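You operate a simulated robot arm through the tools that you are given. There is no shell and no other tool. Be economical: measure what you need, move in short steps, check, and stop when the job is done.

You run a simulated robot arm. Do the job below in one go: nothing can be reset, and whatever is moved stays where it is left.

Task
Switch the black switch on. Take the grey filter and leave it on the upper shelf over the locker. Take the white flag from the window side of the island table and leave it on the small white table. Take the flag from the window side of the island table and leave it on the small white table. Take the yellow tub and leave it on the ledge of the locker. Turn the blue dial to 5 C. Take the used-filter pot and leave it on the white tray. Fetch the green flag from the left half of the long bench and set it on the ledge of the locker. Any order will do. Set down upright: grey filter.
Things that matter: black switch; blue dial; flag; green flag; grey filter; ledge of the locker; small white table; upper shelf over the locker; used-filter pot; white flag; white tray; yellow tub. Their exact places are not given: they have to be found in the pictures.

Only the result counts: the job must be done as asked and must still hold three seconds after the hand-in. Knocking over, shifting, dropping, spilling or breaking anything else fails it.

Robot
A 7-joint arm with a three-finger gripper on a trunk, on a base that drives. Base frame: it is fixed to the floor where the robot stands at the start and does not move with it; the origin is under the middle of the robot, x ahead of it, y to its left, z up. Readings come in mm, degrees, newtons and seconds.
With the tool pointing down near the work surface it reaches from about 500 to 940 mm from the robot's upright axis, wherever it stands. Its first joint turns from -166.0 to 166.0 degrees. Places, roughly: black switch [600, 0, 1000]; blue dial [-3700, 2700, 1000]; flag (6x3x3 cm) [-1600, 2000, 900]; green flag (6x3x3 cm) [-4500, 1600, 900]; grey filter (5x5x11 cm) [-1500, 1400, 1000]; ledge of the locker (48x15 cm) [-1440, 2380, 960]; small white table [200, -500, 800]; upper shelf over the locker (45x18 cm) [-1200, 2280, 1280]; used-filter pot [-4250, 1750, 1000]; white flag (6x3x3 cm) [-1500, 1900, 900]; white tray (22x17x3 cm) [-4400, 1800, 900]; yellow tub (10x10x4 cm) [-1200, 4100, 800]. Payload 2.69 kg.
The tool frame sits at the grasp point between the pads (the TCP): z along the fingers, y along the line on which they close. The tips reach 29 mm beyond it. The gripper opens to 120 mm. The gripper's body begins 78 mm behind the TCP.
Orientation is that of the tool frame in the base frame, as a unit quaternion [w, x, y, z]. With the fingers straight down and closing along the base's y, the tool's x points along the base's -x, its y along +y and its z along -z.

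Tools
- The arm moves only by the tool nudge_tool. Its argument "increments" is text: rows parted by semicolons, each of 7 numbers parted by spaces: the turn, a rotation vector about the base's x, y, z in rad, then the shift along the base's x, y, z in mm, then the opening in per cent of the stroke, from 0 (shut) to 100 (fully open). In form: wx wy wz dx dy dz hand; .... A call has 1 to 10 rows; each row is the pose to reach, as a shift and turn from the pose commanded when the call began. Each row takes 0.2 s and may step no farther than 50 mm and 8.6 degrees from the row before; otherwise, or with a gripper value out of range, the whole call is refused. Where a pose cannot be reached the arm comes as near as it can. A force on the tool above 40 N (or 10 N above the force at the start of the call, whichever is more), or a blocked arm, ends the call early, and 0.2 s more pass. The fingers move at their own pace and stop on an object; they squeeze with about 32 N. The grip force told is the motor's: it shows also when the fingers shut on nothing. Time passes only in rows, and 0.2 s behind the last, so rows that repeat a pose let the fingers close. It gives the time, the measured TCP pose, the force on the tool (base axes), the opening and the grip force at its end, in the units of the frame above (readings bear some noise), with the torque about the TCP (base axes, N m) and any sound that the robot's microphone picked up.
- Cameras (640 x 400 px; columns grow to the right, rows downward): "scene" is now at [207.9, 132.3, 1479.1]; the picture's right is [-0.81, -0.58, 0.00], its down [-0.39, 0.55, -0.73] and it looks along [0.43, -0.60, -0.68] (base axes); focal length 251 px, centre (320, 200). "wrist" rides on the gripper at [63, 0, -104] in the tool frame; the picture's right is [0.00, 1.00, 0.00], its down [-0.83, 0.00, -0.56] and it looks along [-0.56, 0.00, 0.83] (tool axes); focal length 275 px, centre (320, 200).
- snapshot(camera): a new picture of that camera. The clock stands still meanwhile.
- raise_lower(by): slides the trunk up (or, below 0, down) by that many mm; the arm and the scene camera ride with it, the base frame stays. It gives what a move gives, with no picture.
- roll_base(legs): drives the robot by 1 to 6 legs, each [ahead, left, turn to the left] in mm, mm and degrees, along the robot's own axes; the way and the turn of a leg run together, so that a leg with both is an arc; at most 1500 mm and 180 degrees a leg. The arm and the cameras ride along, it lands a little off, and it stops where it bumps. It gives what a move gives.
- aim_head(pan, tilt): turns the head with the scene camera to pan (to the left, within 143 degrees either way) and tilt (down, from -29 to 69), counted from straight ahead of the robot. It gives what a move gives.
- pixel_to_xyz(camera, pixels): for up to 12 pixels [column, row] of the newest picture of that camera ("zoom" is the newest enlarged one), the place [x, y, z] in the base frame of the surface seen there, good to about 2 mm, but the place of the scene camera against the robot may be out by one fixed shift of up to 18 mm in any direction. The clock stands still meanwhile.
- inspect(camera, box): a new picture of the part [left, top, right, bottom] of that camera's present view, enlarged. The clock stands still meanwhile.
- sign_off(): hands the job in; it is judged then, once.

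Work in short steps. Measure before you move; look again where a grasp or a placing could have gone wrong, and mend it. You have 138 turns and 154 pictures in all, those below and enlarged ones among them. Open the gripper and draw the arm clear of the work before you hand the job in, unless the task says otherwise; then end with one line.

The tools are called after "Request:" as name(argument=value, ...) on one line, values as JSON. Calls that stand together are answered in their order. nudge_tool: Moves the arm, as the interface text tells. Its arguments: {"type":"object","properties":{"increments":{"type":"string"}},"required":["increments"]} The other tools are called the same way: raise_lower (by) slides the trunk up or down; roll_base (legs) drives the base; aim_head (pan, tilt) turns the head that bears the scene camera; snapshot (camera) takes a picture; pixel_to_xyz (camera, pixels) gives the place of the surface under pixels of a picture; inspect (camera, box) takes an enlarged picture of a part of a camera's view; sign_off () hands the job in.

At the start:

```text
t: 0.0
eef_pos: [543.9, -217.5, 1174.6]
ee_rot: [-0.001, -0.001, 1.0, 0.0]
force: [-0.3, 0.2, 0.8]
moment: [0.01, 0.02, 0.01]
finger_gap: 119.7
grasp_force: 0.1
trunk travel left (down, up): [-475.0, 111.0]
robot x, y, heading: [0.8, 0.1, -0.0]
head pan, tilt: [-54.5, 42.8]
```

scene: 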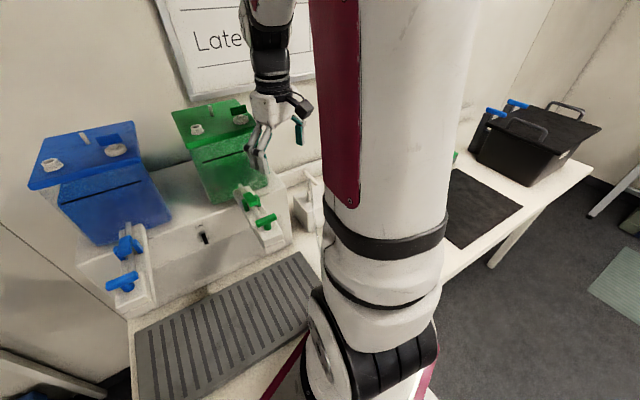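
wrist: 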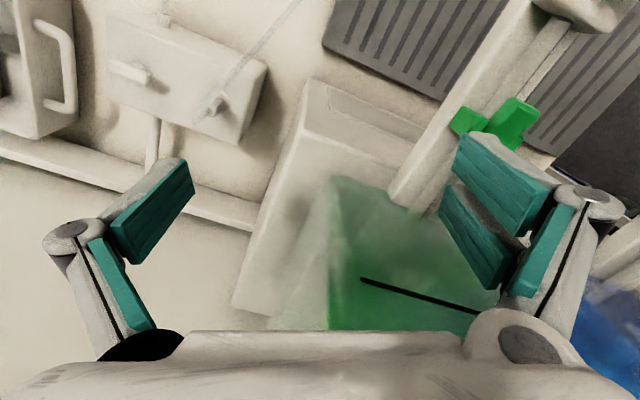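

The scene picture shows a white fixture with a small black lever near (203,237), between blue and green containers. I'll enlarge that part and locate it.

Request:
inspect(camera="scene", box=[70, 90, 330, 310])

Request:
pixel_to_xyz(camera="scene", pixels=[[203, 237], [195, 232], [212, 232], [190, 245], [240, 290], [490, 215], [310, 190], [125, 245], [262, 140]])

Request:
aim_head(pan=0, tilt=35)

Request:
snapshot(camera="scene")

```text
1.82 times, centred on (200, 200) of scene
```

zoom: 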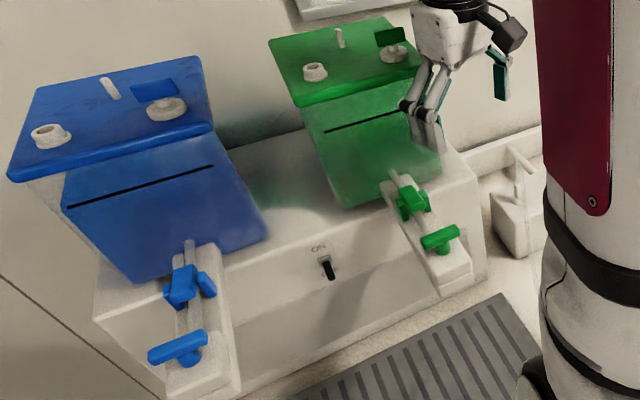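

```text
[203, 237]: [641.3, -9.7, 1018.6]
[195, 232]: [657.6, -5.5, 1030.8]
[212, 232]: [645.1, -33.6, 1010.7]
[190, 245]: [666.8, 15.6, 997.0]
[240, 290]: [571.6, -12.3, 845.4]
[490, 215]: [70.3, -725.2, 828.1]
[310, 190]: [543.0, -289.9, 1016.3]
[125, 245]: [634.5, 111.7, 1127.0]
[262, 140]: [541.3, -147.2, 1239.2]
```

```text
t: 1.2
eef_pos: [545.7, -217.1, 1174.9]
ee_rot: [0.0, 0.0, 1.0, 0.0]
force: [-0.3, 0.4, 0.4]
moment: [0.02, 0.02, 0.0]
finger_gap: 120.2
grasp_force: 0.1
trunk travel left (down, up): [-475.0, 111.0]
robot x, y, heading: [1.8, 1.4, 0.1]
head pan, tilt: [0.0, 35.0]
```

```text
150 pictures are left
```

scene: 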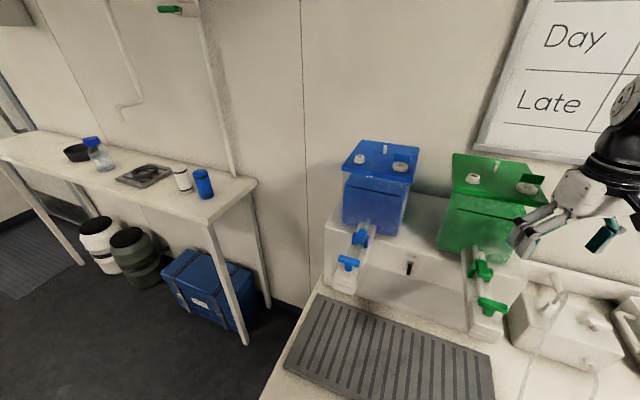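

The switch is at about (408,267) with a marking above it. I'll enlarge it to read which way is on.

Request:
inspect(camera="scene", box=[376, 247, 440, 287])

Request:
pixel_to_xyz(camera="zoom", pixels=[[320, 180], [320, 200], [330, 220], [310, 240], [250, 200], [400, 200], [320, 300]])

```text
10.00 times, centred on (408, 267) of scene
```

zoom: 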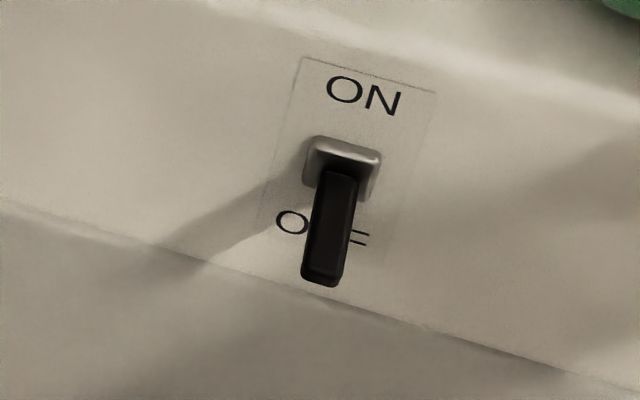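

```text
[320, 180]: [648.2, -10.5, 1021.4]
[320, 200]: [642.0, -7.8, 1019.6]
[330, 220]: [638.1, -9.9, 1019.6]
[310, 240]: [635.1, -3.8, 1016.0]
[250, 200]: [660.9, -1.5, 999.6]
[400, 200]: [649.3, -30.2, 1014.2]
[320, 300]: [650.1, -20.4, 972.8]
```

The lever (tip near (632,-5,1010)) points down at OFF, and ON is above, so it has to be pushed up. Before moving the base I'll look round the room.

Request:
aim_head(pan=75, tilt=25)

Request:
snapshot(camera="scene")

Request:
aim_head(pan=140, tilt=20)

Request:
snapshot(camera="scene")

Request:
aim_head(pan=-130, tilt=30)

Request:
snapshot(camera="scene")

```text
t: 2.7
eef_pos: [545.1, -217.9, 1174.6]
ee_rot: [0.0, 0.001, 1.0, 0.0]
force: [0.2, -0.1, -0.3]
moment: [0.01, 0.0, 0.0]
finger_gap: 120.1
grasp_force: 0.1
trunk travel left (down, up): [-475.0, 111.0]
robot x, y, heading: [-0.5, -3.2, -0.0]
head pan, tilt: [75.0, 25.0]
```

```text
148 pictures are left
```

scene: 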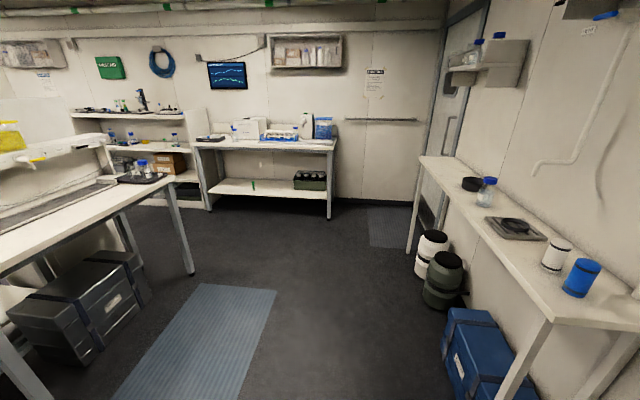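

```text
t: 4.1
eef_pos: [544.7, -218.8, 1174.4]
ee_rot: [0.0, 0.0, 1.0, 0.0]
force: [0.1, -0.2, -0.9]
moment: [0.0, -0.03, -0.02]
finger_gap: 120.2
grasp_force: 0.0
trunk travel left (down, up): [-475.0, 111.0]
robot x, y, heading: [1.0, -0.3, -0.3]
head pan, tilt: [140.0, 20.0]
```

```text
147 pictures are left
```

scene: 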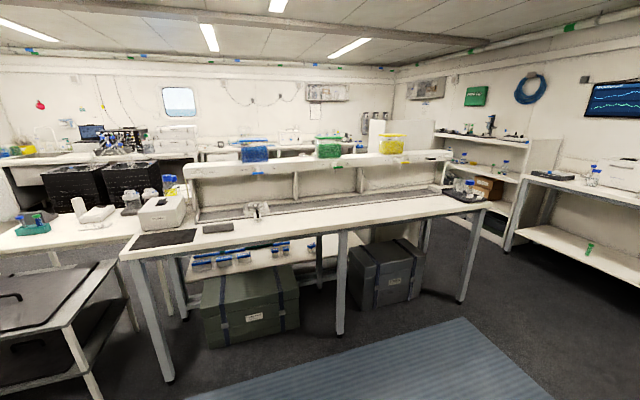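

```text
t: 7.8
eef_pos: [544.1, -216.6, 1174.3]
ee_rot: [0.0, -0.001, 1.0, 0.0]
force: [0.1, 0.0, -0.6]
moment: [-0.01, -0.01, 0.01]
finger_gap: 120.0
grasp_force: 0.0
trunk travel left (down, up): [-475.0, 111.0]
robot x, y, heading: [5.4, -1.0, -0.2]
head pan, tilt: [-130.0, 30.0]
```

```text
146 pictures are left
```

scene: 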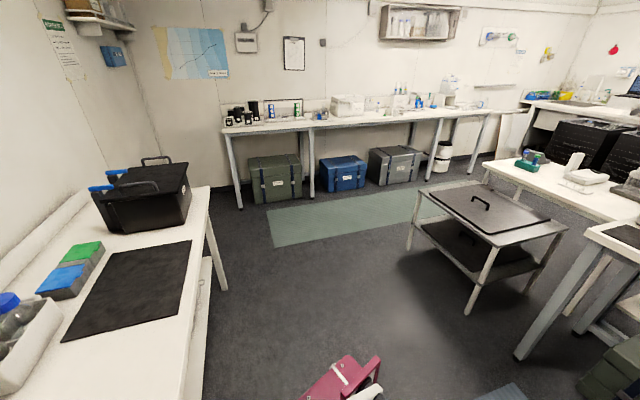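

The floor behind and to the left is clear. I'll back the base up 150 mm to give the arm room, move the tool back and toward y=0, then pitch it to face the panel.

Request:
roll_base(legs=[[-150, 0, 0]])

Request:
nudge_tool(increments="0 0 0 0 45 0 0; 0 0 0 0 90 0 0; 0 -0.13 0 0 135 0 0; 0 -0.26 0 0 180 0 0; 0 -0.39 0 0 210 -30 0; 0 -0.52 0 0 210 -60 0; 0 -0.65 0 0 210 -90 0; 0 -0.78 0 20 210 -120 0; 0 -0.91 0 40 210 -150 0; 0 -1.0 0 60 210 -165 0")

Request:
snapshot(camera="wrist")

```text
t: 9.2
eef_pos: [395.6, -216.9, 1175.0]
ee_rot: [0.001, 0.0, 1.0, 0.0]
force: [-1.3, 0.5, -0.2]
moment: [0.0, -0.02, -0.01]
finger_gap: 120.0
grasp_force: 0.1
trunk travel left (down, up): [-475.0, 111.0]
robot x, y, heading: [-152.1, -0.9, 0.4]
head pan, tilt: [-130.0, 30.0]
```

```text
t: 10.9
eef_pos: [493.0, -33.0, 1098.5]
ee_rot: [0.356, 0.04, 0.933, -0.02]
force: [-6.5, 32.3, -4.6]
moment: [-1.05, -0.36, -1.17]
finger_gap: 0.2
grasp_force: 28.1
out of reach, approached as far as the arm can: row 6, 7, 8
trunk travel left (down, up): [-475.0, 111.0]
robot x, y, heading: [-150.5, -2.4, 0.4]
head pan, tilt: [-130.0, 30.0]
stopped in row 8: the force on the tool passed its limit at 167 N (the readings are from after the stop); the commanded pose is now the measured one
```

```text
145 pictures are left
```

wrist: 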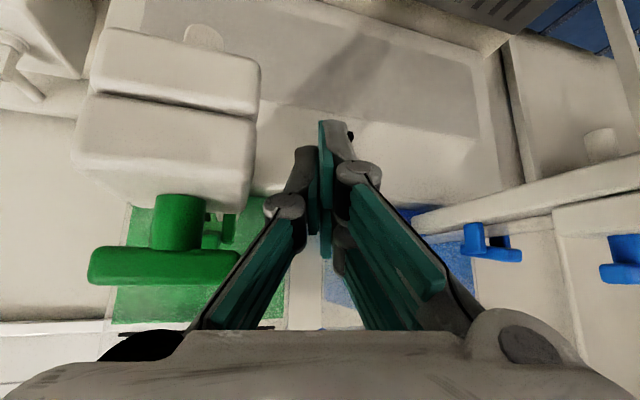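

The move stopped on a strong contact force, with the tool at (493,-33,1098). I'll look from the head to see what it touches.

Request:
aim_head(pan=-5, tilt=35)

Request:
snapshot(camera="scene")

Request:
pixel_to_xyz(camera="wrist", pixels=[[350, 135], [325, 125], [230, 265], [100, 260], [225, 170], [80, 170], [390, 100], [470, 235]])

```text
t: 13.0
eef_pos: [493.6, -33.2, 1099.6]
ee_rot: [0.355, 0.04, 0.934, -0.019]
force: [-15.0, 52.8, -14.2]
moment: [-1.6, -0.99, -1.95]
finger_gap: 0.1
grasp_force: 28.8
trunk travel left (down, up): [-475.0, 111.0]
robot x, y, heading: [-150.4, -0.0, 0.1]
head pan, tilt: [-5.0, 35.0]
```

```text
144 pictures are left
```

scene: 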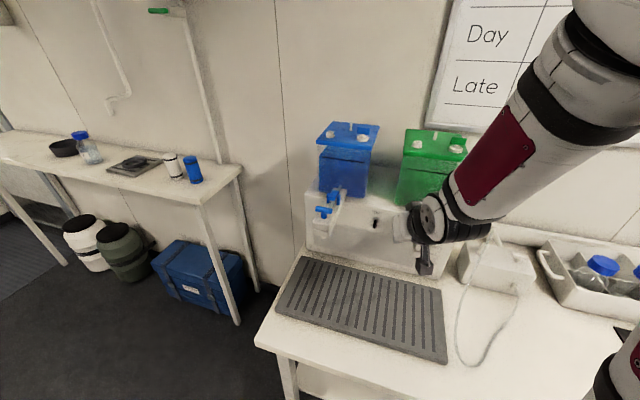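

```text
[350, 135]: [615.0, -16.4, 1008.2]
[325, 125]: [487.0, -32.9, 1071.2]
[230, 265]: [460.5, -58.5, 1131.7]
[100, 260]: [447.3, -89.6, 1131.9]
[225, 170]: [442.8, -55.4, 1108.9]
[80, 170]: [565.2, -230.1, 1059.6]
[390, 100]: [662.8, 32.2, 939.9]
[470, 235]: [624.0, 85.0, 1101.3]
```

The wrist picture puts the green tap at about (447..460,-60..-90,1130), right beside the hand, so the hand is leaning on it. I'll back off in +y and -x.

Request:
nudge_tool(increments="0 0 0 -10 15 0 0; 0 0 0 -20 30 0 0; 0 0 0 -40 40 10 0; 0 0 0 -60 45 20 0")

Request:
snapshot(camera="scene")

Request:
snapshot(camera="wrist")

Request:
pixel_to_xyz(camera="scene", pixels=[[325, 212], [316, 212], [332, 195], [375, 223], [312, 245], [390, 260], [370, 245]])

```text
t: 14.0
eef_pos: [477.0, 7.2, 1143.8]
ee_rot: [0.357, 0.042, 0.933, -0.02]
force: [0.2, 0.8, -0.3]
moment: [-0.02, 0.01, -0.03]
finger_gap: 0.0
grasp_force: 28.3
out of reach, approached as far as the arm can: row 1, 2, 3, 4
trunk travel left (down, up): [-475.0, 111.0]
robot x, y, heading: [-150.4, -0.5, 0.1]
head pan, tilt: [-5.0, 35.0]
```

```text
143 pictures are left
```

scene: 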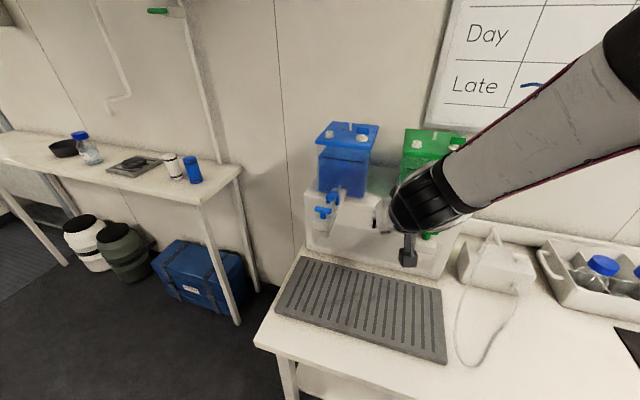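

```text
142 pictures are left
```

wrist: 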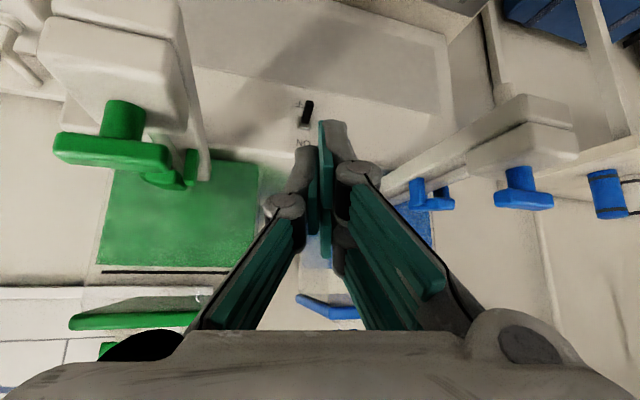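

```text
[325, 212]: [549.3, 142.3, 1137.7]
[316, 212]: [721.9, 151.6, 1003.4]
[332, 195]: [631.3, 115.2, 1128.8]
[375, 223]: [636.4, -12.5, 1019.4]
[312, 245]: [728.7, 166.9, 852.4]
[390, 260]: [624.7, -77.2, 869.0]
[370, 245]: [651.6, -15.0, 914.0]
```

Clear now: the force is zero. The wrist shows the lever at (307,113), the green tap handle at (110,150) and the blue at (522,190); I'll measure them.

Request:
pixel_to_xyz(camera="wrist", pixels=[[307, 105], [303, 122], [305, 128], [160, 160], [70, 150], [125, 115], [205, 170], [500, 200], [545, 205], [410, 200], [330, 80]])

Request:
inspect(camera="wrist", box=[240, 70, 400, 170])

```text
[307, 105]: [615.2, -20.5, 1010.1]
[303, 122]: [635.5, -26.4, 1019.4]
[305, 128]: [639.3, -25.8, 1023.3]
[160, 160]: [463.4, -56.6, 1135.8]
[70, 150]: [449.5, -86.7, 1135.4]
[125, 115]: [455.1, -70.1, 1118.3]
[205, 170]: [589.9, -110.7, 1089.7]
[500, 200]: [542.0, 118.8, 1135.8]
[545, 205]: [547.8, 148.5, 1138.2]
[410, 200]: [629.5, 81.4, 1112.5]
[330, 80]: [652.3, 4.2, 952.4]
```

```text
4.00 times, centred on (320, 120) of wrist
```

zoom: 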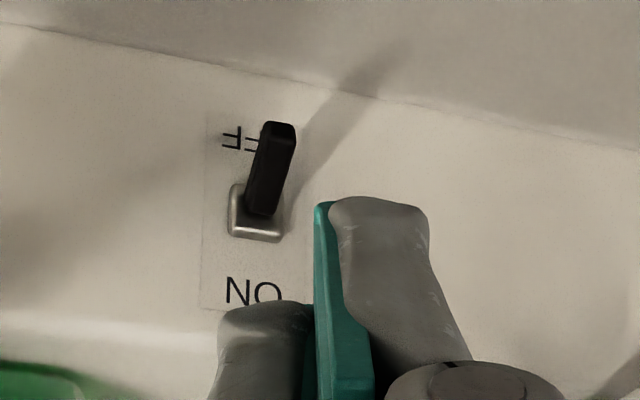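

The panel faces about (-0.91,+0.42), with the lever midway between the taps: base near (638,-26,1023), tip near (613,-20,1007). I'll yaw the tool -25° to line up with it and sit on the centre line at (500,32,1110).

Request:
nudge_tool(increments="0 0 -0.11 20 5 0 0; 0 0 -0.22 40 10 0 0; 0 0 -0.33 55 15 0 0; 0 0 -0.433 66 20 -10 0; 0 0 -0.433 66 20 -10 0")

Request:
snapshot(camera="wrist")

```text
t: 15.2
eef_pos: [543.1, 31.3, 1134.7]
ee_rot: [0.344, 0.242, 0.902, -0.097]
force: [-0.3, -0.2, 0.5]
moment: [0.02, -0.02, 0.01]
finger_gap: 0.2
grasp_force: 28.7
trunk travel left (down, up): [-475.0, 111.0]
robot x, y, heading: [-148.3, -1.0, 0.2]
head pan, tilt: [-5.0, 35.0]
```

```text
140 pictures are left
```

wrist: 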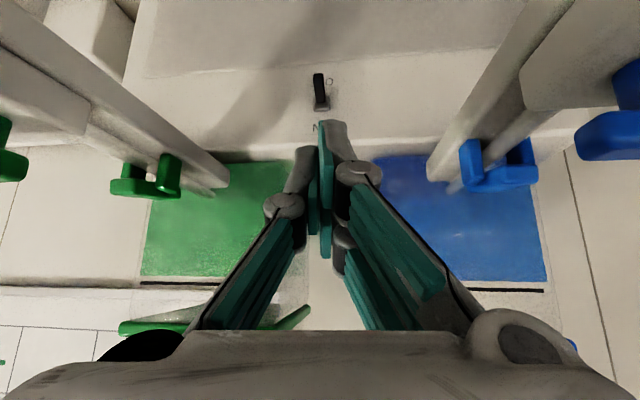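

The lever is now straight ahead at (319,90). I'll measure it again from this nearer pose.

Request:
pixel_to_xyz(camera="wrist", pixels=[[319, 76], [319, 84], [320, 95], [320, 107], [345, 100], [290, 100], [170, 180], [480, 150]])

Request:
inspect(camera="wrist", box=[270, 60, 370, 122])

```text
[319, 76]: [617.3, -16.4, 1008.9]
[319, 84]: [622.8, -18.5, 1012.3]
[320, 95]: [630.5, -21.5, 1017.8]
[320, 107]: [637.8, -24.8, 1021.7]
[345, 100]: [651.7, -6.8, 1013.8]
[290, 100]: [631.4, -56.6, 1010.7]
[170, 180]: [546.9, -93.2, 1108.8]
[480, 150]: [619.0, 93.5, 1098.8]
```

```text
6.40 times, centred on (320, 91) of wrist
```

zoom: 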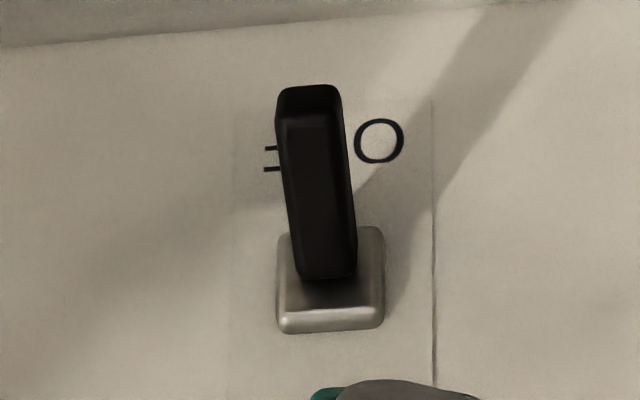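

The lever tip is at (617,-16,1009) and its base at (638,-25,1021). I'll lower the closed fingers in front of the panel, then slide them in beneath the lever.

Request:
nudge_tool(increments="0 0 0 0 -2 -45 0; 0 0 0 0 -4 -90 0; 0 0 0 0 -5 -135 0; 0 0 0 5 -7 -142 0; 0 0 0 35 -24 -142 0; 0 0 0 66 -41 -142 0; 0 0 0 66 -41 -142 0")

Request:
snapshot(camera="wrist")

```text
t: 16.9
eef_pos: [604.4, -8.4, 987.5]
ee_rot: [0.337, 0.242, 0.905, -0.096]
force: [-0.8, 0.4, -0.7]
moment: [0.0, 0.01, 0.01]
finger_gap: 0.2
grasp_force: 29.0
trunk travel left (down, up): [-475.0, 111.0]
robot x, y, heading: [-154.5, -1.0, 0.4]
head pan, tilt: [-5.0, 35.0]
stopped in row 7: the force on the tool passed its limit at 42 N (the readings are from after the stop); the commanded pose is now the measured one
```

```text
138 pictures are left
```

wrist: 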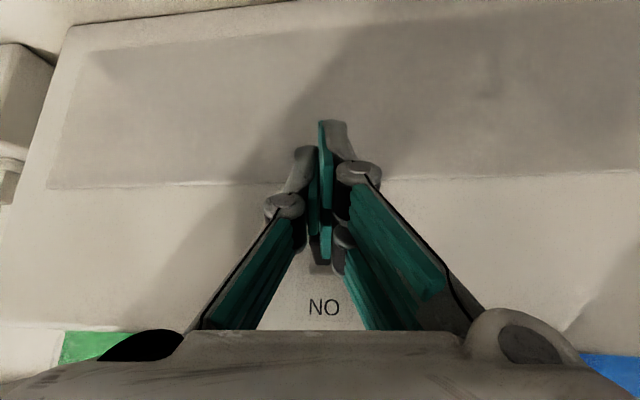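

The tips are under the lever with a light touch. I'll raise 70 mm.

Request:
nudge_tool(increments="0 0 0 0 0 10 0; 0 0 0 0 0 20 0; 0 0 0 0 0 32 0; 0 0 0 0 0 44 0; 0 0 0 0 0 56 0; 0 0 0 0 0 68 0")

Request:
snapshot(camera="wrist")

```text
t: 17.7
eef_pos: [599.2, -5.7, 1011.9]
ee_rot: [0.328, 0.238, 0.909, -0.096]
force: [-2.3, 0.5, -1.5]
moment: [0.0, -0.03, 0.03]
finger_gap: 0.0
grasp_force: 28.7
trunk travel left (down, up): [-475.0, 111.0]
robot x, y, heading: [-151.1, 1.3, 0.1]
head pan, tilt: [-5.0, 35.0]
heard: click
stopped in row 4: the force on the tool passed its limit at 47 N (the readings are from after the stop); the commanded pose is now the measured one
```

```text
137 pictures are left
```

wrist: 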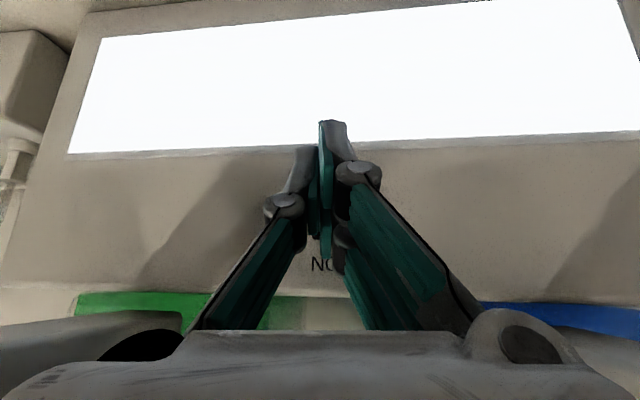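

It clicked and the lamp panel lit, so the switch is on. I'll retreat along the panel normal, raise, and check the lever.

Request:
nudge_tool(increments="0 0 0 -25 14 0 0; 0 0 0 -50 28 0 0; 0 0 0 -58 33 40 0; 0 0 0 -60 36 85 0; 0 0 0 -60 36 130 0; 0 0 0 -60 36 175 0; 0 0 0 -60 36 220 0")

Request:
snapshot(camera="wrist")

Request:
snapshot(camera="scene")

```text
t: 19.3
eef_pos: [537.4, 29.8, 1231.1]
ee_rot: [0.328, 0.238, 0.909, -0.094]
force: [0.1, -0.6, -0.4]
moment: [0.0, 0.0, -0.03]
finger_gap: 0.1
grasp_force: 28.7
trunk travel left (down, up): [-475.0, 111.0]
robot x, y, heading: [-148.6, 2.0, 0.4]
head pan, tilt: [-5.0, 35.0]
```

```text
136 pictures are left
```

wrist: 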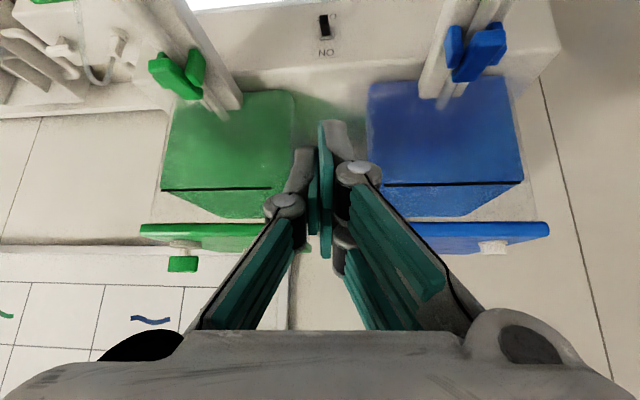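

```text
135 pictures are left
```

scene: 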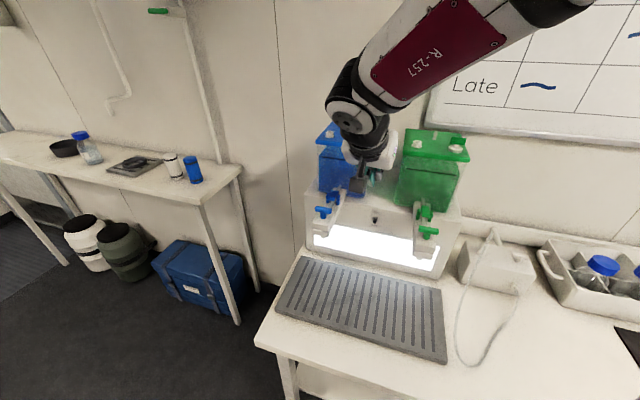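

The switch is up and the lamp is lit. I'll back away, bring the tool upright, then look at the island to measure the layout.

Request:
roll_base(legs=[[-300, 0, 0]])

Request:
nudge_tool(increments="0 0 0.13 -10 0 0 0; 0 0 0.26 -20 0 0 0; 0 0 0.39 -30 0 0 0; 0 0 0.51 -40 0 0 0")

Request:
nudge_tool(increments="0 0.14 0 -10 0 0 100; 0 0.28 0 -20 0 0 100; 0 0.42 0 -30 0 0 100; 0 0.56 0 -40 0 0 100; 0 0.69 0 -50 0 0 100; 0 0.69 0 -50 0 0 100")

Request:
aim_head(pan=135, tilt=25)

Request:
snapshot(camera="scene")

```text
t: 21.4
eef_pos: [232.9, 28.7, 1231.7]
ee_rot: [0.328, 0.238, 0.909, -0.096]
force: [-0.1, 0.8, 0.4]
moment: [-0.03, 0.01, 0.04]
finger_gap: 0.1
grasp_force: 28.6
trunk travel left (down, up): [-475.0, 111.0]
robot x, y, heading: [-455.3, -4.1, 0.3]
head pan, tilt: [-5.0, 35.0]
```

```text
t: 22.4
eef_pos: [193.6, 28.4, 1231.1]
ee_rot: [0.342, 0.001, 0.94, -0.01]
force: [-0.2, 0.3, -0.1]
moment: [-0.03, 0.0, -0.01]
finger_gap: 0.0
grasp_force: 28.2
trunk travel left (down, up): [-475.0, 111.0]
robot x, y, heading: [-455.7, 0.8, 0.4]
head pan, tilt: [-5.0, 35.0]
```

```text
t: 23.8
eef_pos: [143.9, 28.3, 1231.6]
ee_rot: [0.004, -0.002, 1.0, -0.01]
force: [0.2, 0.2, -0.5]
moment: [-0.07, -0.02, -0.05]
finger_gap: 119.9
grasp_force: 0.1
trunk travel left (down, up): [-475.0, 111.0]
robot x, y, heading: [-456.9, -1.3, 0.4]
head pan, tilt: [-5.0, 35.0]
```

```text
t: 26.0
eef_pos: [143.8, 28.7, 1231.5]
ee_rot: [0.004, -0.002, 1.0, -0.009]
force: [-0.3, -0.9, -0.2]
moment: [0.02, -0.01, 0.0]
finger_gap: 119.8
grasp_force: 0.1
trunk travel left (down, up): [-475.0, 111.0]
robot x, y, heading: [-457.0, -1.3, 0.1]
head pan, tilt: [135.0, 25.0]
```

```text
134 pictures are left
```

scene: 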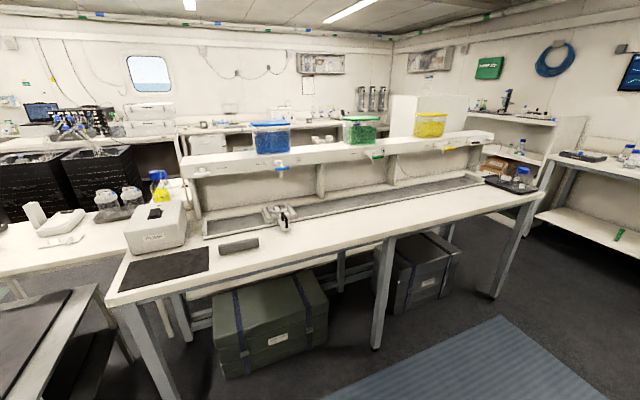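

Request:
pixel_to_xyz(camera="scene", pixels=[[106, 300], [545, 195], [195, 175], [490, 138], [30, 245], [65, 300], [410, 110], [240, 250], [155, 85], [380, 100], [500, 120], [10, 170]])

Request:
inspect(camera="scene", box=[160, 80, 520, 305])

```text
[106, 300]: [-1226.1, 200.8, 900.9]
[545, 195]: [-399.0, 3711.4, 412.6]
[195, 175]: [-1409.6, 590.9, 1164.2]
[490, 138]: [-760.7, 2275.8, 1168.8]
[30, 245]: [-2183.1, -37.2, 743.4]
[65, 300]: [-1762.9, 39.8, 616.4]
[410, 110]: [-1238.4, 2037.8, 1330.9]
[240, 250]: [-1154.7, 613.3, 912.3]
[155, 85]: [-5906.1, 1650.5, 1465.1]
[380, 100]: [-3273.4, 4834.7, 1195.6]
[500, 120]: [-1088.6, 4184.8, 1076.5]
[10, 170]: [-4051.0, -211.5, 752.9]
```

```text
1.78 times, centred on (340, 192) of scene
```

zoom: 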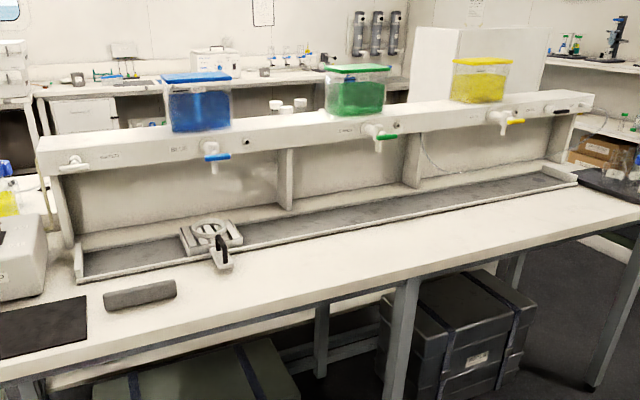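

The island's long axis runs at about 69° heading, and the white locker stands at its far end on the window side. I'll turn to 69° and look down the aisle.

Request:
roll_base(legs=[[0, 0, 69]])

Request:
aim_head(pan=0, tilt=25)

Request:
snapshot(camera="scene")

Request:
pixel_to_xyz(camera="scene", pixels=[[320, 330], [320, 250], [320, 200], [200, 250], [440, 250], [500, 200], [540, 260], [150, 200], [100, 250], [400, 180], [250, 180], [470, 180]])

```text
t: 29.3
eef_pos: [-258.7, 566.8, 1231.1]
ee_rot: [0.009, -0.562, 0.827, -0.006]
force: [-0.4, -0.7, -0.4]
moment: [-0.01, -0.01, 0.0]
finger_gap: 120.0
grasp_force: 0.1
trunk travel left (down, up): [-475.0, 111.0]
robot x, y, heading: [-458.8, -0.7, 68.0]
head pan, tilt: [135.0, 25.0]
```

```text
t: 31.5
eef_pos: [-258.9, 565.6, 1231.2]
ee_rot: [0.01, -0.562, 0.827, -0.006]
force: [0.4, 0.4, -0.1]
moment: [-0.01, -0.02, -0.03]
finger_gap: 119.8
grasp_force: 0.1
trunk travel left (down, up): [-475.0, 111.0]
robot x, y, heading: [-457.0, 3.1, 68.1]
head pan, tilt: [0.0, 25.0]
```

```text
132 pictures are left
```

scene: 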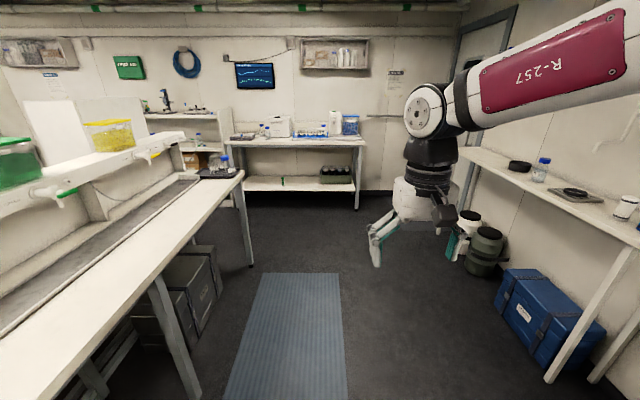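

```text
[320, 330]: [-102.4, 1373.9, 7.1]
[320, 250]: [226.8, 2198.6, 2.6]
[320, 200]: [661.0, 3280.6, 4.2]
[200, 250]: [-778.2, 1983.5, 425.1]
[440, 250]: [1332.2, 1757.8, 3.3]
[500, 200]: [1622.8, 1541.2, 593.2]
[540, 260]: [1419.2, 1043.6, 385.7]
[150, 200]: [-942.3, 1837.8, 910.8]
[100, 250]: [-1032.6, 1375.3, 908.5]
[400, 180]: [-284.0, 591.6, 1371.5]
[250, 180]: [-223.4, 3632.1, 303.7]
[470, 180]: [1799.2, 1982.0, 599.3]
```

The aisle ahead is clear (floor seen to (661,3280)). I'll drive 2300 mm along it and look left toward the shelf unit and locker.

Request:
roll_base(legs=[[1200, 0, 0], [1100, 0, 0]])

Request:
aim_head(pan=60, tilt=25)

Request:
snapshot(camera="scene")

Request:
pixel_to_xyz(camera="scene", pixels=[[320, 330], [320, 250], [320, 200], [200, 250], [440, 250], [500, 200], [540, 260], [150, 200], [100, 250], [400, 180], [250, 180], [470, 180]])

```text
t: 42.8
eef_pos: [590.7, 2698.4, 1231.7]
ee_rot: [0.01, -0.56, 0.828, -0.006]
force: [-0.1, 0.1, -0.5]
moment: [0.02, -0.01, 0.0]
finger_gap: 119.9
grasp_force: 0.0
trunk travel left (down, up): [-475.0, 111.0]
robot x, y, heading: [390.1, 2132.4, 68.2]
head pan, tilt: [0.0, 25.0]
```

```text
t: 44.1
eef_pos: [591.8, 2698.0, 1231.8]
ee_rot: [0.009, -0.559, 0.829, -0.005]
force: [0.5, 0.3, 0.0]
moment: [-0.02, -0.01, 0.01]
finger_gap: 119.9
grasp_force: 0.1
trunk travel left (down, up): [-475.0, 111.0]
robot x, y, heading: [395.0, 2132.5, 67.8]
head pan, tilt: [60.0, 25.0]
```

```text
131 pictures are left
```

scene: 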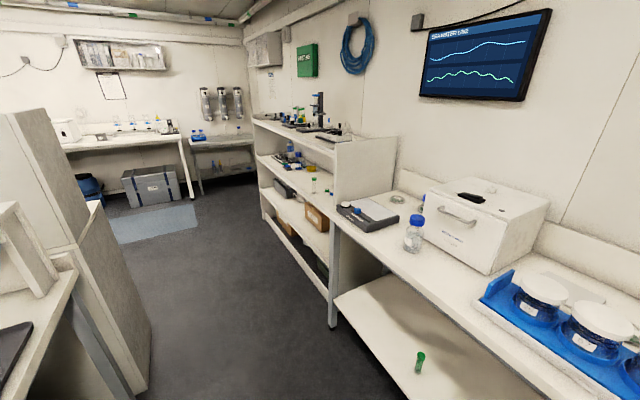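

```text
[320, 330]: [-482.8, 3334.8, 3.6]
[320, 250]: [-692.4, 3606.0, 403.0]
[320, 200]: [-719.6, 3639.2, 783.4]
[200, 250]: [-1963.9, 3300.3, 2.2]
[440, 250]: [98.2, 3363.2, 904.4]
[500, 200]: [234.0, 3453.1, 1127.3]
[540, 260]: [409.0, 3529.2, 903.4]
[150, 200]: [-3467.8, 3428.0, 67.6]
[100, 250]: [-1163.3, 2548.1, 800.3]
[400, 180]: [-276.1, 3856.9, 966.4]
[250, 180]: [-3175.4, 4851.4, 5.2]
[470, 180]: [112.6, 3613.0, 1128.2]
```

The shelf unit front runs along n=(0.36,0.93) ≈3104 and the locker end at ≈1951, so there's a 1.15 m gap. I'll turn left to face along the gap, sidestep into its middle, drive on, and look right for the yellow tub.

Request:
roll_base(legs=[[0, 0, 90], [0, -380, 0], [900, 0, 0]])

Request:
aim_head(pan=-60, tilt=30)

Request:
snapshot(camera="scene")

Request:
aim_head(pan=65, tilt=25)

Request:
snapshot(camera="scene")

```text
t: 54.7
eef_pos: [-874.1, 2997.1, 1232.7]
ee_rot: [-0.01, 0.983, -0.182, -0.003]
force: [-0.3, 0.1, -0.9]
moment: [0.01, 0.0, -0.02]
finger_gap: 120.2
grasp_force: 0.1
trunk travel left (down, up): [-475.0, 111.0]
robot x, y, heading: [-306.8, 2807.2, 159.1]
head pan, tilt: [60.0, 25.0]
```

```text
t: 56.7
eef_pos: [-873.5, 2998.9, 1231.8]
ee_rot: [-0.01, 0.983, -0.181, -0.002]
force: [0.0, 0.2, 0.3]
moment: [-0.02, 0.02, 0.03]
finger_gap: 120.1
grasp_force: 0.0
trunk travel left (down, up): [-475.0, 111.0]
robot x, y, heading: [-304.8, 2810.5, 159.0]
head pan, tilt: [-60.0, 30.0]
```

```text
130 pictures are left
```

scene: 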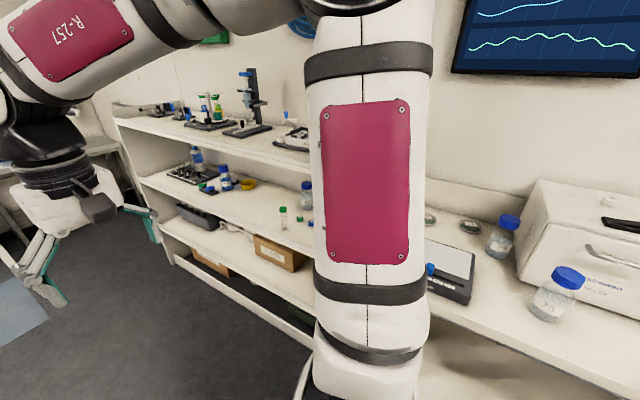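

```text
t: 58.8
eef_pos: [-873.5, 2997.9, 1232.4]
ee_rot: [-0.011, 0.983, -0.181, -0.002]
force: [-0.2, 0.9, -0.5]
moment: [0.02, -0.03, -0.02]
finger_gap: 120.3
grasp_force: 0.1
trunk travel left (down, up): [-475.0, 111.0]
robot x, y, heading: [-302.6, 2811.3, 159.0]
head pan, tilt: [65.0, 25.0]
```

```text
129 pictures are left
```

scene: 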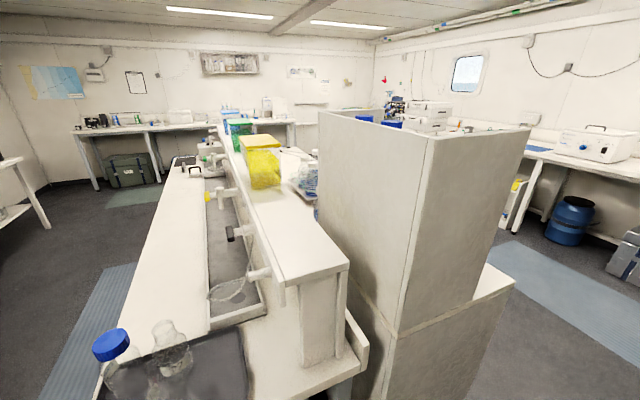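

The tub is the small yellow round thing on the middle shelf at (247,185) in the first picture; the locker's ledge is on its far (window) side at (490,290). I'll re-aim and measure the tub and the shelves.

Request:
aim_head(pan=-40, tilt=25)

Request:
snapshot(camera="scene")

Request:
aim_head(pan=-55, tilt=30)

Request:
inspect(camera="scene", box=[130, 80, 350, 300])

Request:
pixel_to_xyz(camera="zoom", pixels=[[320, 200], [320, 100], [320, 300], [280, 180], [300, 150], [350, 250], [250, 100], [260, 230]])

```text
t: 60.6
eef_pos: [-873.4, 2997.9, 1231.4]
ee_rot: [-0.01, 0.983, -0.182, -0.002]
force: [-0.2, 0.1, 0.2]
moment: [-0.04, 0.03, 0.0]
finger_gap: 120.0
grasp_force: 0.1
trunk travel left (down, up): [-475.0, 111.0]
robot x, y, heading: [-305.9, 2807.0, 159.5]
head pan, tilt: [-40.0, 25.0]
```

```text
128 pictures are left
```

scene: 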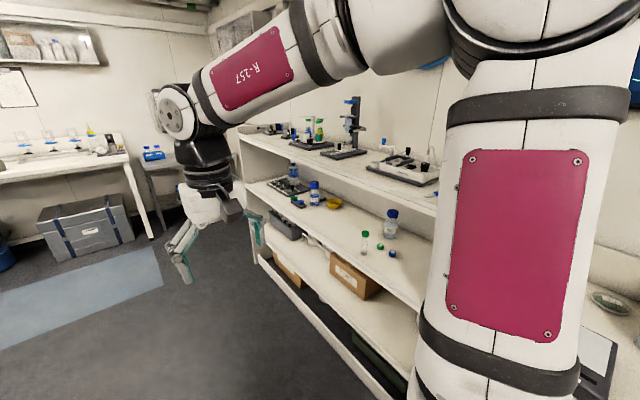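

```text
t: 61.3
eef_pos: [-874.9, 2998.9, 1231.9]
ee_rot: [-0.01, 0.983, -0.182, -0.003]
force: [-0.2, -1.0, 0.2]
moment: [0.02, -0.01, 0.02]
finger_gap: 120.0
grasp_force: 0.2
trunk travel left (down, up): [-475.0, 111.0]
robot x, y, heading: [-304.3, 2810.3, 158.9]
head pan, tilt: [-55.0, 30.0]
```

```text
1.82 times, centred on (240, 190) of scene
```

zoom: 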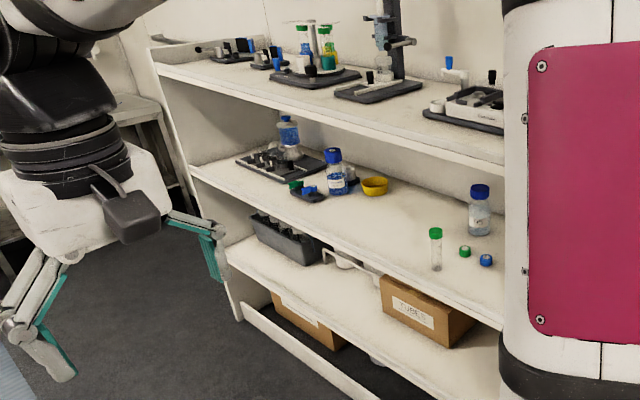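

```text
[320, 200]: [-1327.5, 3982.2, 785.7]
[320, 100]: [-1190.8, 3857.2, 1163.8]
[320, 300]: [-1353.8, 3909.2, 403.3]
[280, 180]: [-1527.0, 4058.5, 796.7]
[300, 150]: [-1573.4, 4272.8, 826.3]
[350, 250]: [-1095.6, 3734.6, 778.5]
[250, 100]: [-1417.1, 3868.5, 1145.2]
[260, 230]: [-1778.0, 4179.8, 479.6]
```

I'll measure the tub at zoom (374,186), its neighbours and the shelf edges.

Request:
pixel_to_xyz(camera="zoom", pixels=[[374, 182], [362, 188], [386, 188], [374, 195], [337, 192], [345, 160], [400, 130], [420, 138], [350, 120], [400, 230], [465, 255], [300, 228]])

Request:
inspect(camera="scene", box=[220, 140, 300, 190])

```text
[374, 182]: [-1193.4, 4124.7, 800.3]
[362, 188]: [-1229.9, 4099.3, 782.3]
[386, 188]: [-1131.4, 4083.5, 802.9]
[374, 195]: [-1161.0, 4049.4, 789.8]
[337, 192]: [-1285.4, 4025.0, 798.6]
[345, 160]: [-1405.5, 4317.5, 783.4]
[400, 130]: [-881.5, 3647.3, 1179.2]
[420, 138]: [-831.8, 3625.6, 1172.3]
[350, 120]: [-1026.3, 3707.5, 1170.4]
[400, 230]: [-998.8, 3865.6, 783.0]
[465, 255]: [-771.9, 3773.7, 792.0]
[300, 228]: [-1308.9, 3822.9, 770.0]
```

```text
8.00 times, centred on (260, 165) of scene
```

zoom: 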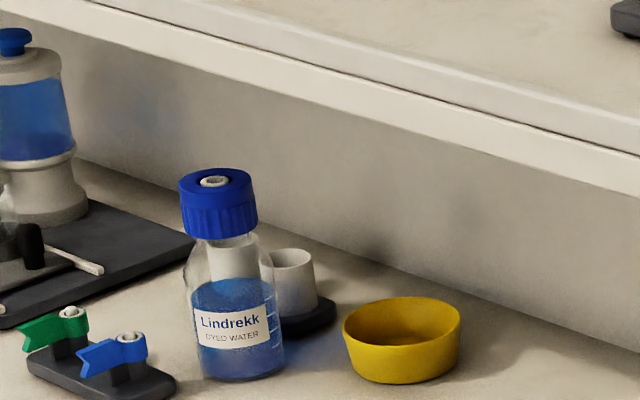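

The tub is an open bowl about 100 mm wide near (-1175,4090), with a bottle at its left front and a beaker behind left. I'll measure those neighbours precisely.

Request:
pixel_to_xyz(camera="zoom", pixels=[[345, 330], [460, 320], [402, 300], [400, 383], [330, 318], [300, 330], [235, 375], [283, 340], [295, 250], [187, 340], [174, 385], [265, 200]])

```text
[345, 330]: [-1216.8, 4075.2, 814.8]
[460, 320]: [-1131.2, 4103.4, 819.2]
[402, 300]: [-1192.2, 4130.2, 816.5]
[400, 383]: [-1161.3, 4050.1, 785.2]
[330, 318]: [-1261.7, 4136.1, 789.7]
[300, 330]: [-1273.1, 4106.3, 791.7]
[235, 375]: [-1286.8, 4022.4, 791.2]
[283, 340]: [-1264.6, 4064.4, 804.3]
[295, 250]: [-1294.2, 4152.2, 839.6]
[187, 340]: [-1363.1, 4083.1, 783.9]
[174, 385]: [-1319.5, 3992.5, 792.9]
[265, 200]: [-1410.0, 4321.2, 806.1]
```

The tub's centre is (-1176,4090) and its rim is 92 mm wide at z≈818; it stands 310 mm deep on a shelf at z=783. I'll drive level with it, keeping back, turn to face the shelf, and look in.

Request:
roll_base(legs=[[1230, 130, 0], [0, 0, -91]])

Request:
aim_head(pan=20, tilt=30)

Request:
snapshot(camera="scene")

```text
t: 71.5
eef_pos: [-1319.3, 3714.3, 1231.9]
ee_rot: [0.009, -0.559, 0.829, -0.005]
force: [-0.1, 0.2, -0.4]
moment: [-0.02, -0.04, -0.01]
finger_gap: 120.1
grasp_force: 0.1
trunk travel left (down, up): [-475.0, 111.0]
robot x, y, heading: [-1518.7, 3149.4, 67.8]
head pan, tilt: [-55.0, 30.0]
```

```text
t: 73.0
eef_pos: [-1319.4, 3715.2, 1232.8]
ee_rot: [0.008, -0.559, 0.829, -0.005]
force: [0.1, -0.2, 0.2]
moment: [0.0, 0.04, 0.0]
finger_gap: 120.2
grasp_force: 0.0
trunk travel left (down, up): [-475.0, 111.0]
robot x, y, heading: [-1520.0, 3145.1, 68.0]
head pan, tilt: [20.0, 30.0]
```

```text
125 pictures are left
```

scene: 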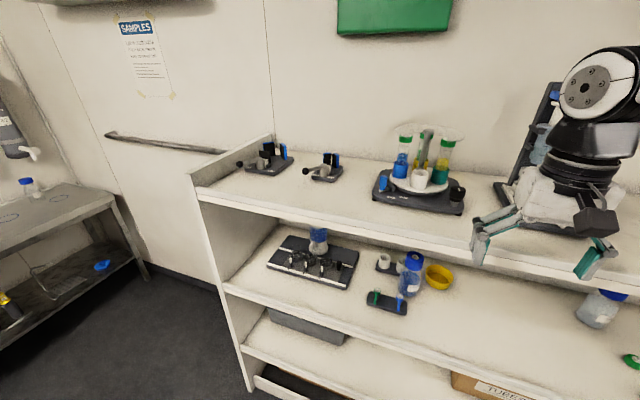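

The tub is at (439,277), ahead and slightly right. I'll measure it and the top board's front edge from here.

Request:
inspect(camera="scene", box=[340, 220, 500, 320])

Request:
pixel_to_xyz(camera="zoom", pixels=[[338, 222], [450, 232], [400, 190], [385, 285], [285, 270], [320, 230], [190, 195], [560, 190], [560, 170], [560, 150], [300, 110], [560, 330]])

```text
4.00 times, centred on (420, 270) of scene
```

zoom: 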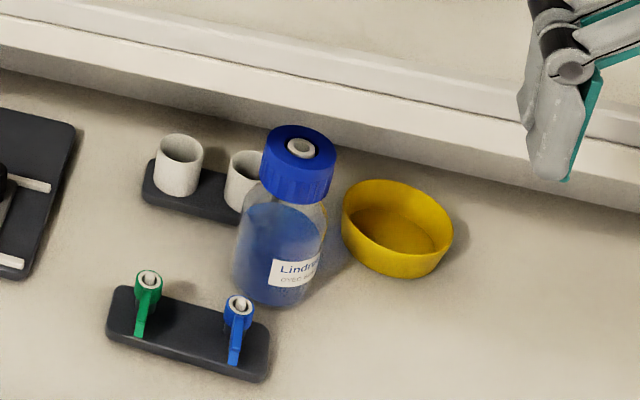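

```text
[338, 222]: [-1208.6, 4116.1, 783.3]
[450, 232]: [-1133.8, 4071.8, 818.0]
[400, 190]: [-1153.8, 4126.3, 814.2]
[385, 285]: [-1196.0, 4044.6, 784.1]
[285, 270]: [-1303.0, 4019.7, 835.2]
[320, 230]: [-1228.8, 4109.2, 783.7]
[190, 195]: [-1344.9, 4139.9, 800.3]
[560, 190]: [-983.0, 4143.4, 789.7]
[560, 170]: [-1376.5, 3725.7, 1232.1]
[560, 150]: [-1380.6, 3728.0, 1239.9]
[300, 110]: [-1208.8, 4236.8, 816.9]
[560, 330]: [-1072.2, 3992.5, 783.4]
```

I'll measure the top board's front face in that zoom to get its underside height.

Request:
pixel_to_xyz(camera="zoom", pixels=[[100, 30], [100, 45], [100, 55], [100, 65], [100, 72], [100, 80], [100, 90], [400, 95], [400, 110], [400, 120], [400, 130], [400, 140]])

```text
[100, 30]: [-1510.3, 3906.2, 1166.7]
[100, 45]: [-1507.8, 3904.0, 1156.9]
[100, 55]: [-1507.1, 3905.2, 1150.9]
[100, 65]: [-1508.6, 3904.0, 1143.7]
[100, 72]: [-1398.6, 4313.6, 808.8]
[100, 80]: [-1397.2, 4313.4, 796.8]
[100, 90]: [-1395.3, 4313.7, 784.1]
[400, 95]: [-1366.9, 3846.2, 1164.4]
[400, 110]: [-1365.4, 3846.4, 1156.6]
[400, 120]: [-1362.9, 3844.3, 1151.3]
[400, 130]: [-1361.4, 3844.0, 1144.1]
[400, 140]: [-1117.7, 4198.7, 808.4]
```

The board underside is at z≈1140, front face n≈3096, so I'll go in with the tool about 35° below horizontal and pinch the tub's right rim. First I'll back off 200 mm, lower the trunk 350, then pitch the tool.

Request:
roll_base(legs=[[-200, 0, 0]])

Request:
raise_lower(by=-350)

Request:
nudge_tool(increments="0 0 0 15 37 0 40; 0 0 0 30 75 0 40; 0.127 -0.051 0 40 100 0 40; 0.254 -0.103 0 45 115 0 40; 0.38 -0.154 0 50 130 0 40; 0.51 -0.205 0 56 140 0 40; 0.635 -0.257 0 56 140 0 40; 0.762 -0.308 0 56 140 0 40; 0.89 -0.36 0 56 140 0 40; 0.89 -0.36 0 56 140 0 40")

Request:
snapshot(camera="wrist")

Request:
snapshot(camera="scene")

```text
t: 74.6
eef_pos: [-1397.6, 3526.5, 1232.6]
ee_rot: [0.009, -0.559, 0.829, -0.005]
force: [0.4, 1.0, 0.1]
moment: [-0.01, -0.01, -0.01]
finger_gap: 119.9
grasp_force: 0.1
trunk travel left (down, up): [-475.0, 111.0]
robot x, y, heading: [-1597.5, 2961.9, 68.0]
head pan, tilt: [20.0, 30.0]
```

```text
t: 78.0
eef_pos: [-1396.5, 3524.8, 882.5]
ee_rot: [0.009, -0.559, 0.829, -0.006]
force: [0.9, -0.8, -0.5]
moment: [-0.02, 0.02, 0.05]
finger_gap: 120.0
grasp_force: 0.0
trunk travel left (down, up): [-125.0, 461.0]
robot x, y, heading: [-1596.5, 2960.4, 68.0]
head pan, tilt: [20.0, 30.0]
```

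```text
t: 80.2
eef_pos: [-1338.2, 3680.2, 896.7]
ee_rot: [0.389, -0.492, 0.736, 0.253]
force: [-0.2, 0.2, -0.1]
moment: [0.0, -0.02, -0.04]
finger_gap: 47.5
grasp_force: 0.0
out of reach, approached as far as the arm can: row 9, 10
trunk travel left (down, up): [-125.0, 461.0]
robot x, y, heading: [-1600.0, 2960.8, 67.7]
head pan, tilt: [20.0, 30.0]
```

```text
123 pictures are left
```

wrist: 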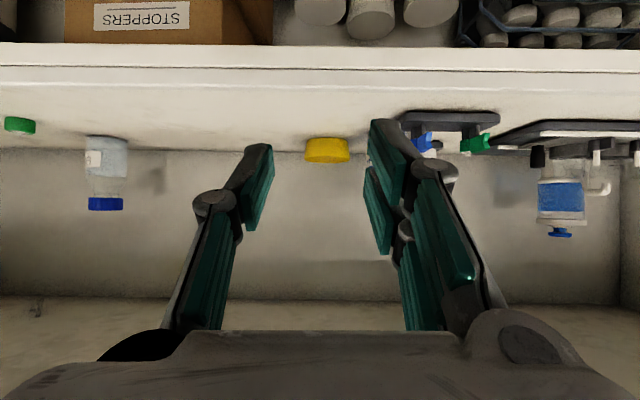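

```text
122 pictures are left
```

scene: 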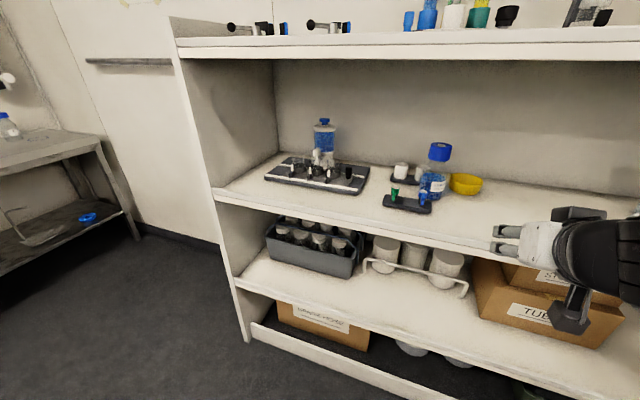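

The tool is about 34.5° below horizontal and the wrist sees the tub at (327,150). I'll measure it with the wrist camera.

Request:
pixel_to_xyz(camera="wrist", pixels=[[306, 160], [348, 160], [327, 161], [327, 140], [310, 142], [345, 142], [415, 140], [250, 95], [250, 75]])

Request:
inspect(camera="wrist", box=[270, 100, 430, 200])

```text
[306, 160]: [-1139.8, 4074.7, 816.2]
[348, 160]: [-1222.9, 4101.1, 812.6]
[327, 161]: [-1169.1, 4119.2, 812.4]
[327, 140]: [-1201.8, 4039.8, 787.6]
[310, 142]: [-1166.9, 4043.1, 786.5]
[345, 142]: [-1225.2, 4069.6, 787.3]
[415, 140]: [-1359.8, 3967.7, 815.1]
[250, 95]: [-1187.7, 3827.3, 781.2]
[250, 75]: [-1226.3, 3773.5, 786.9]
```

```text
4.00 times, centred on (350, 150) of wrist
```

zoom: 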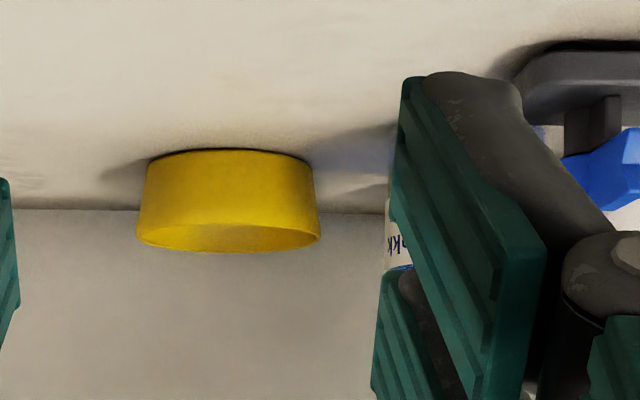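

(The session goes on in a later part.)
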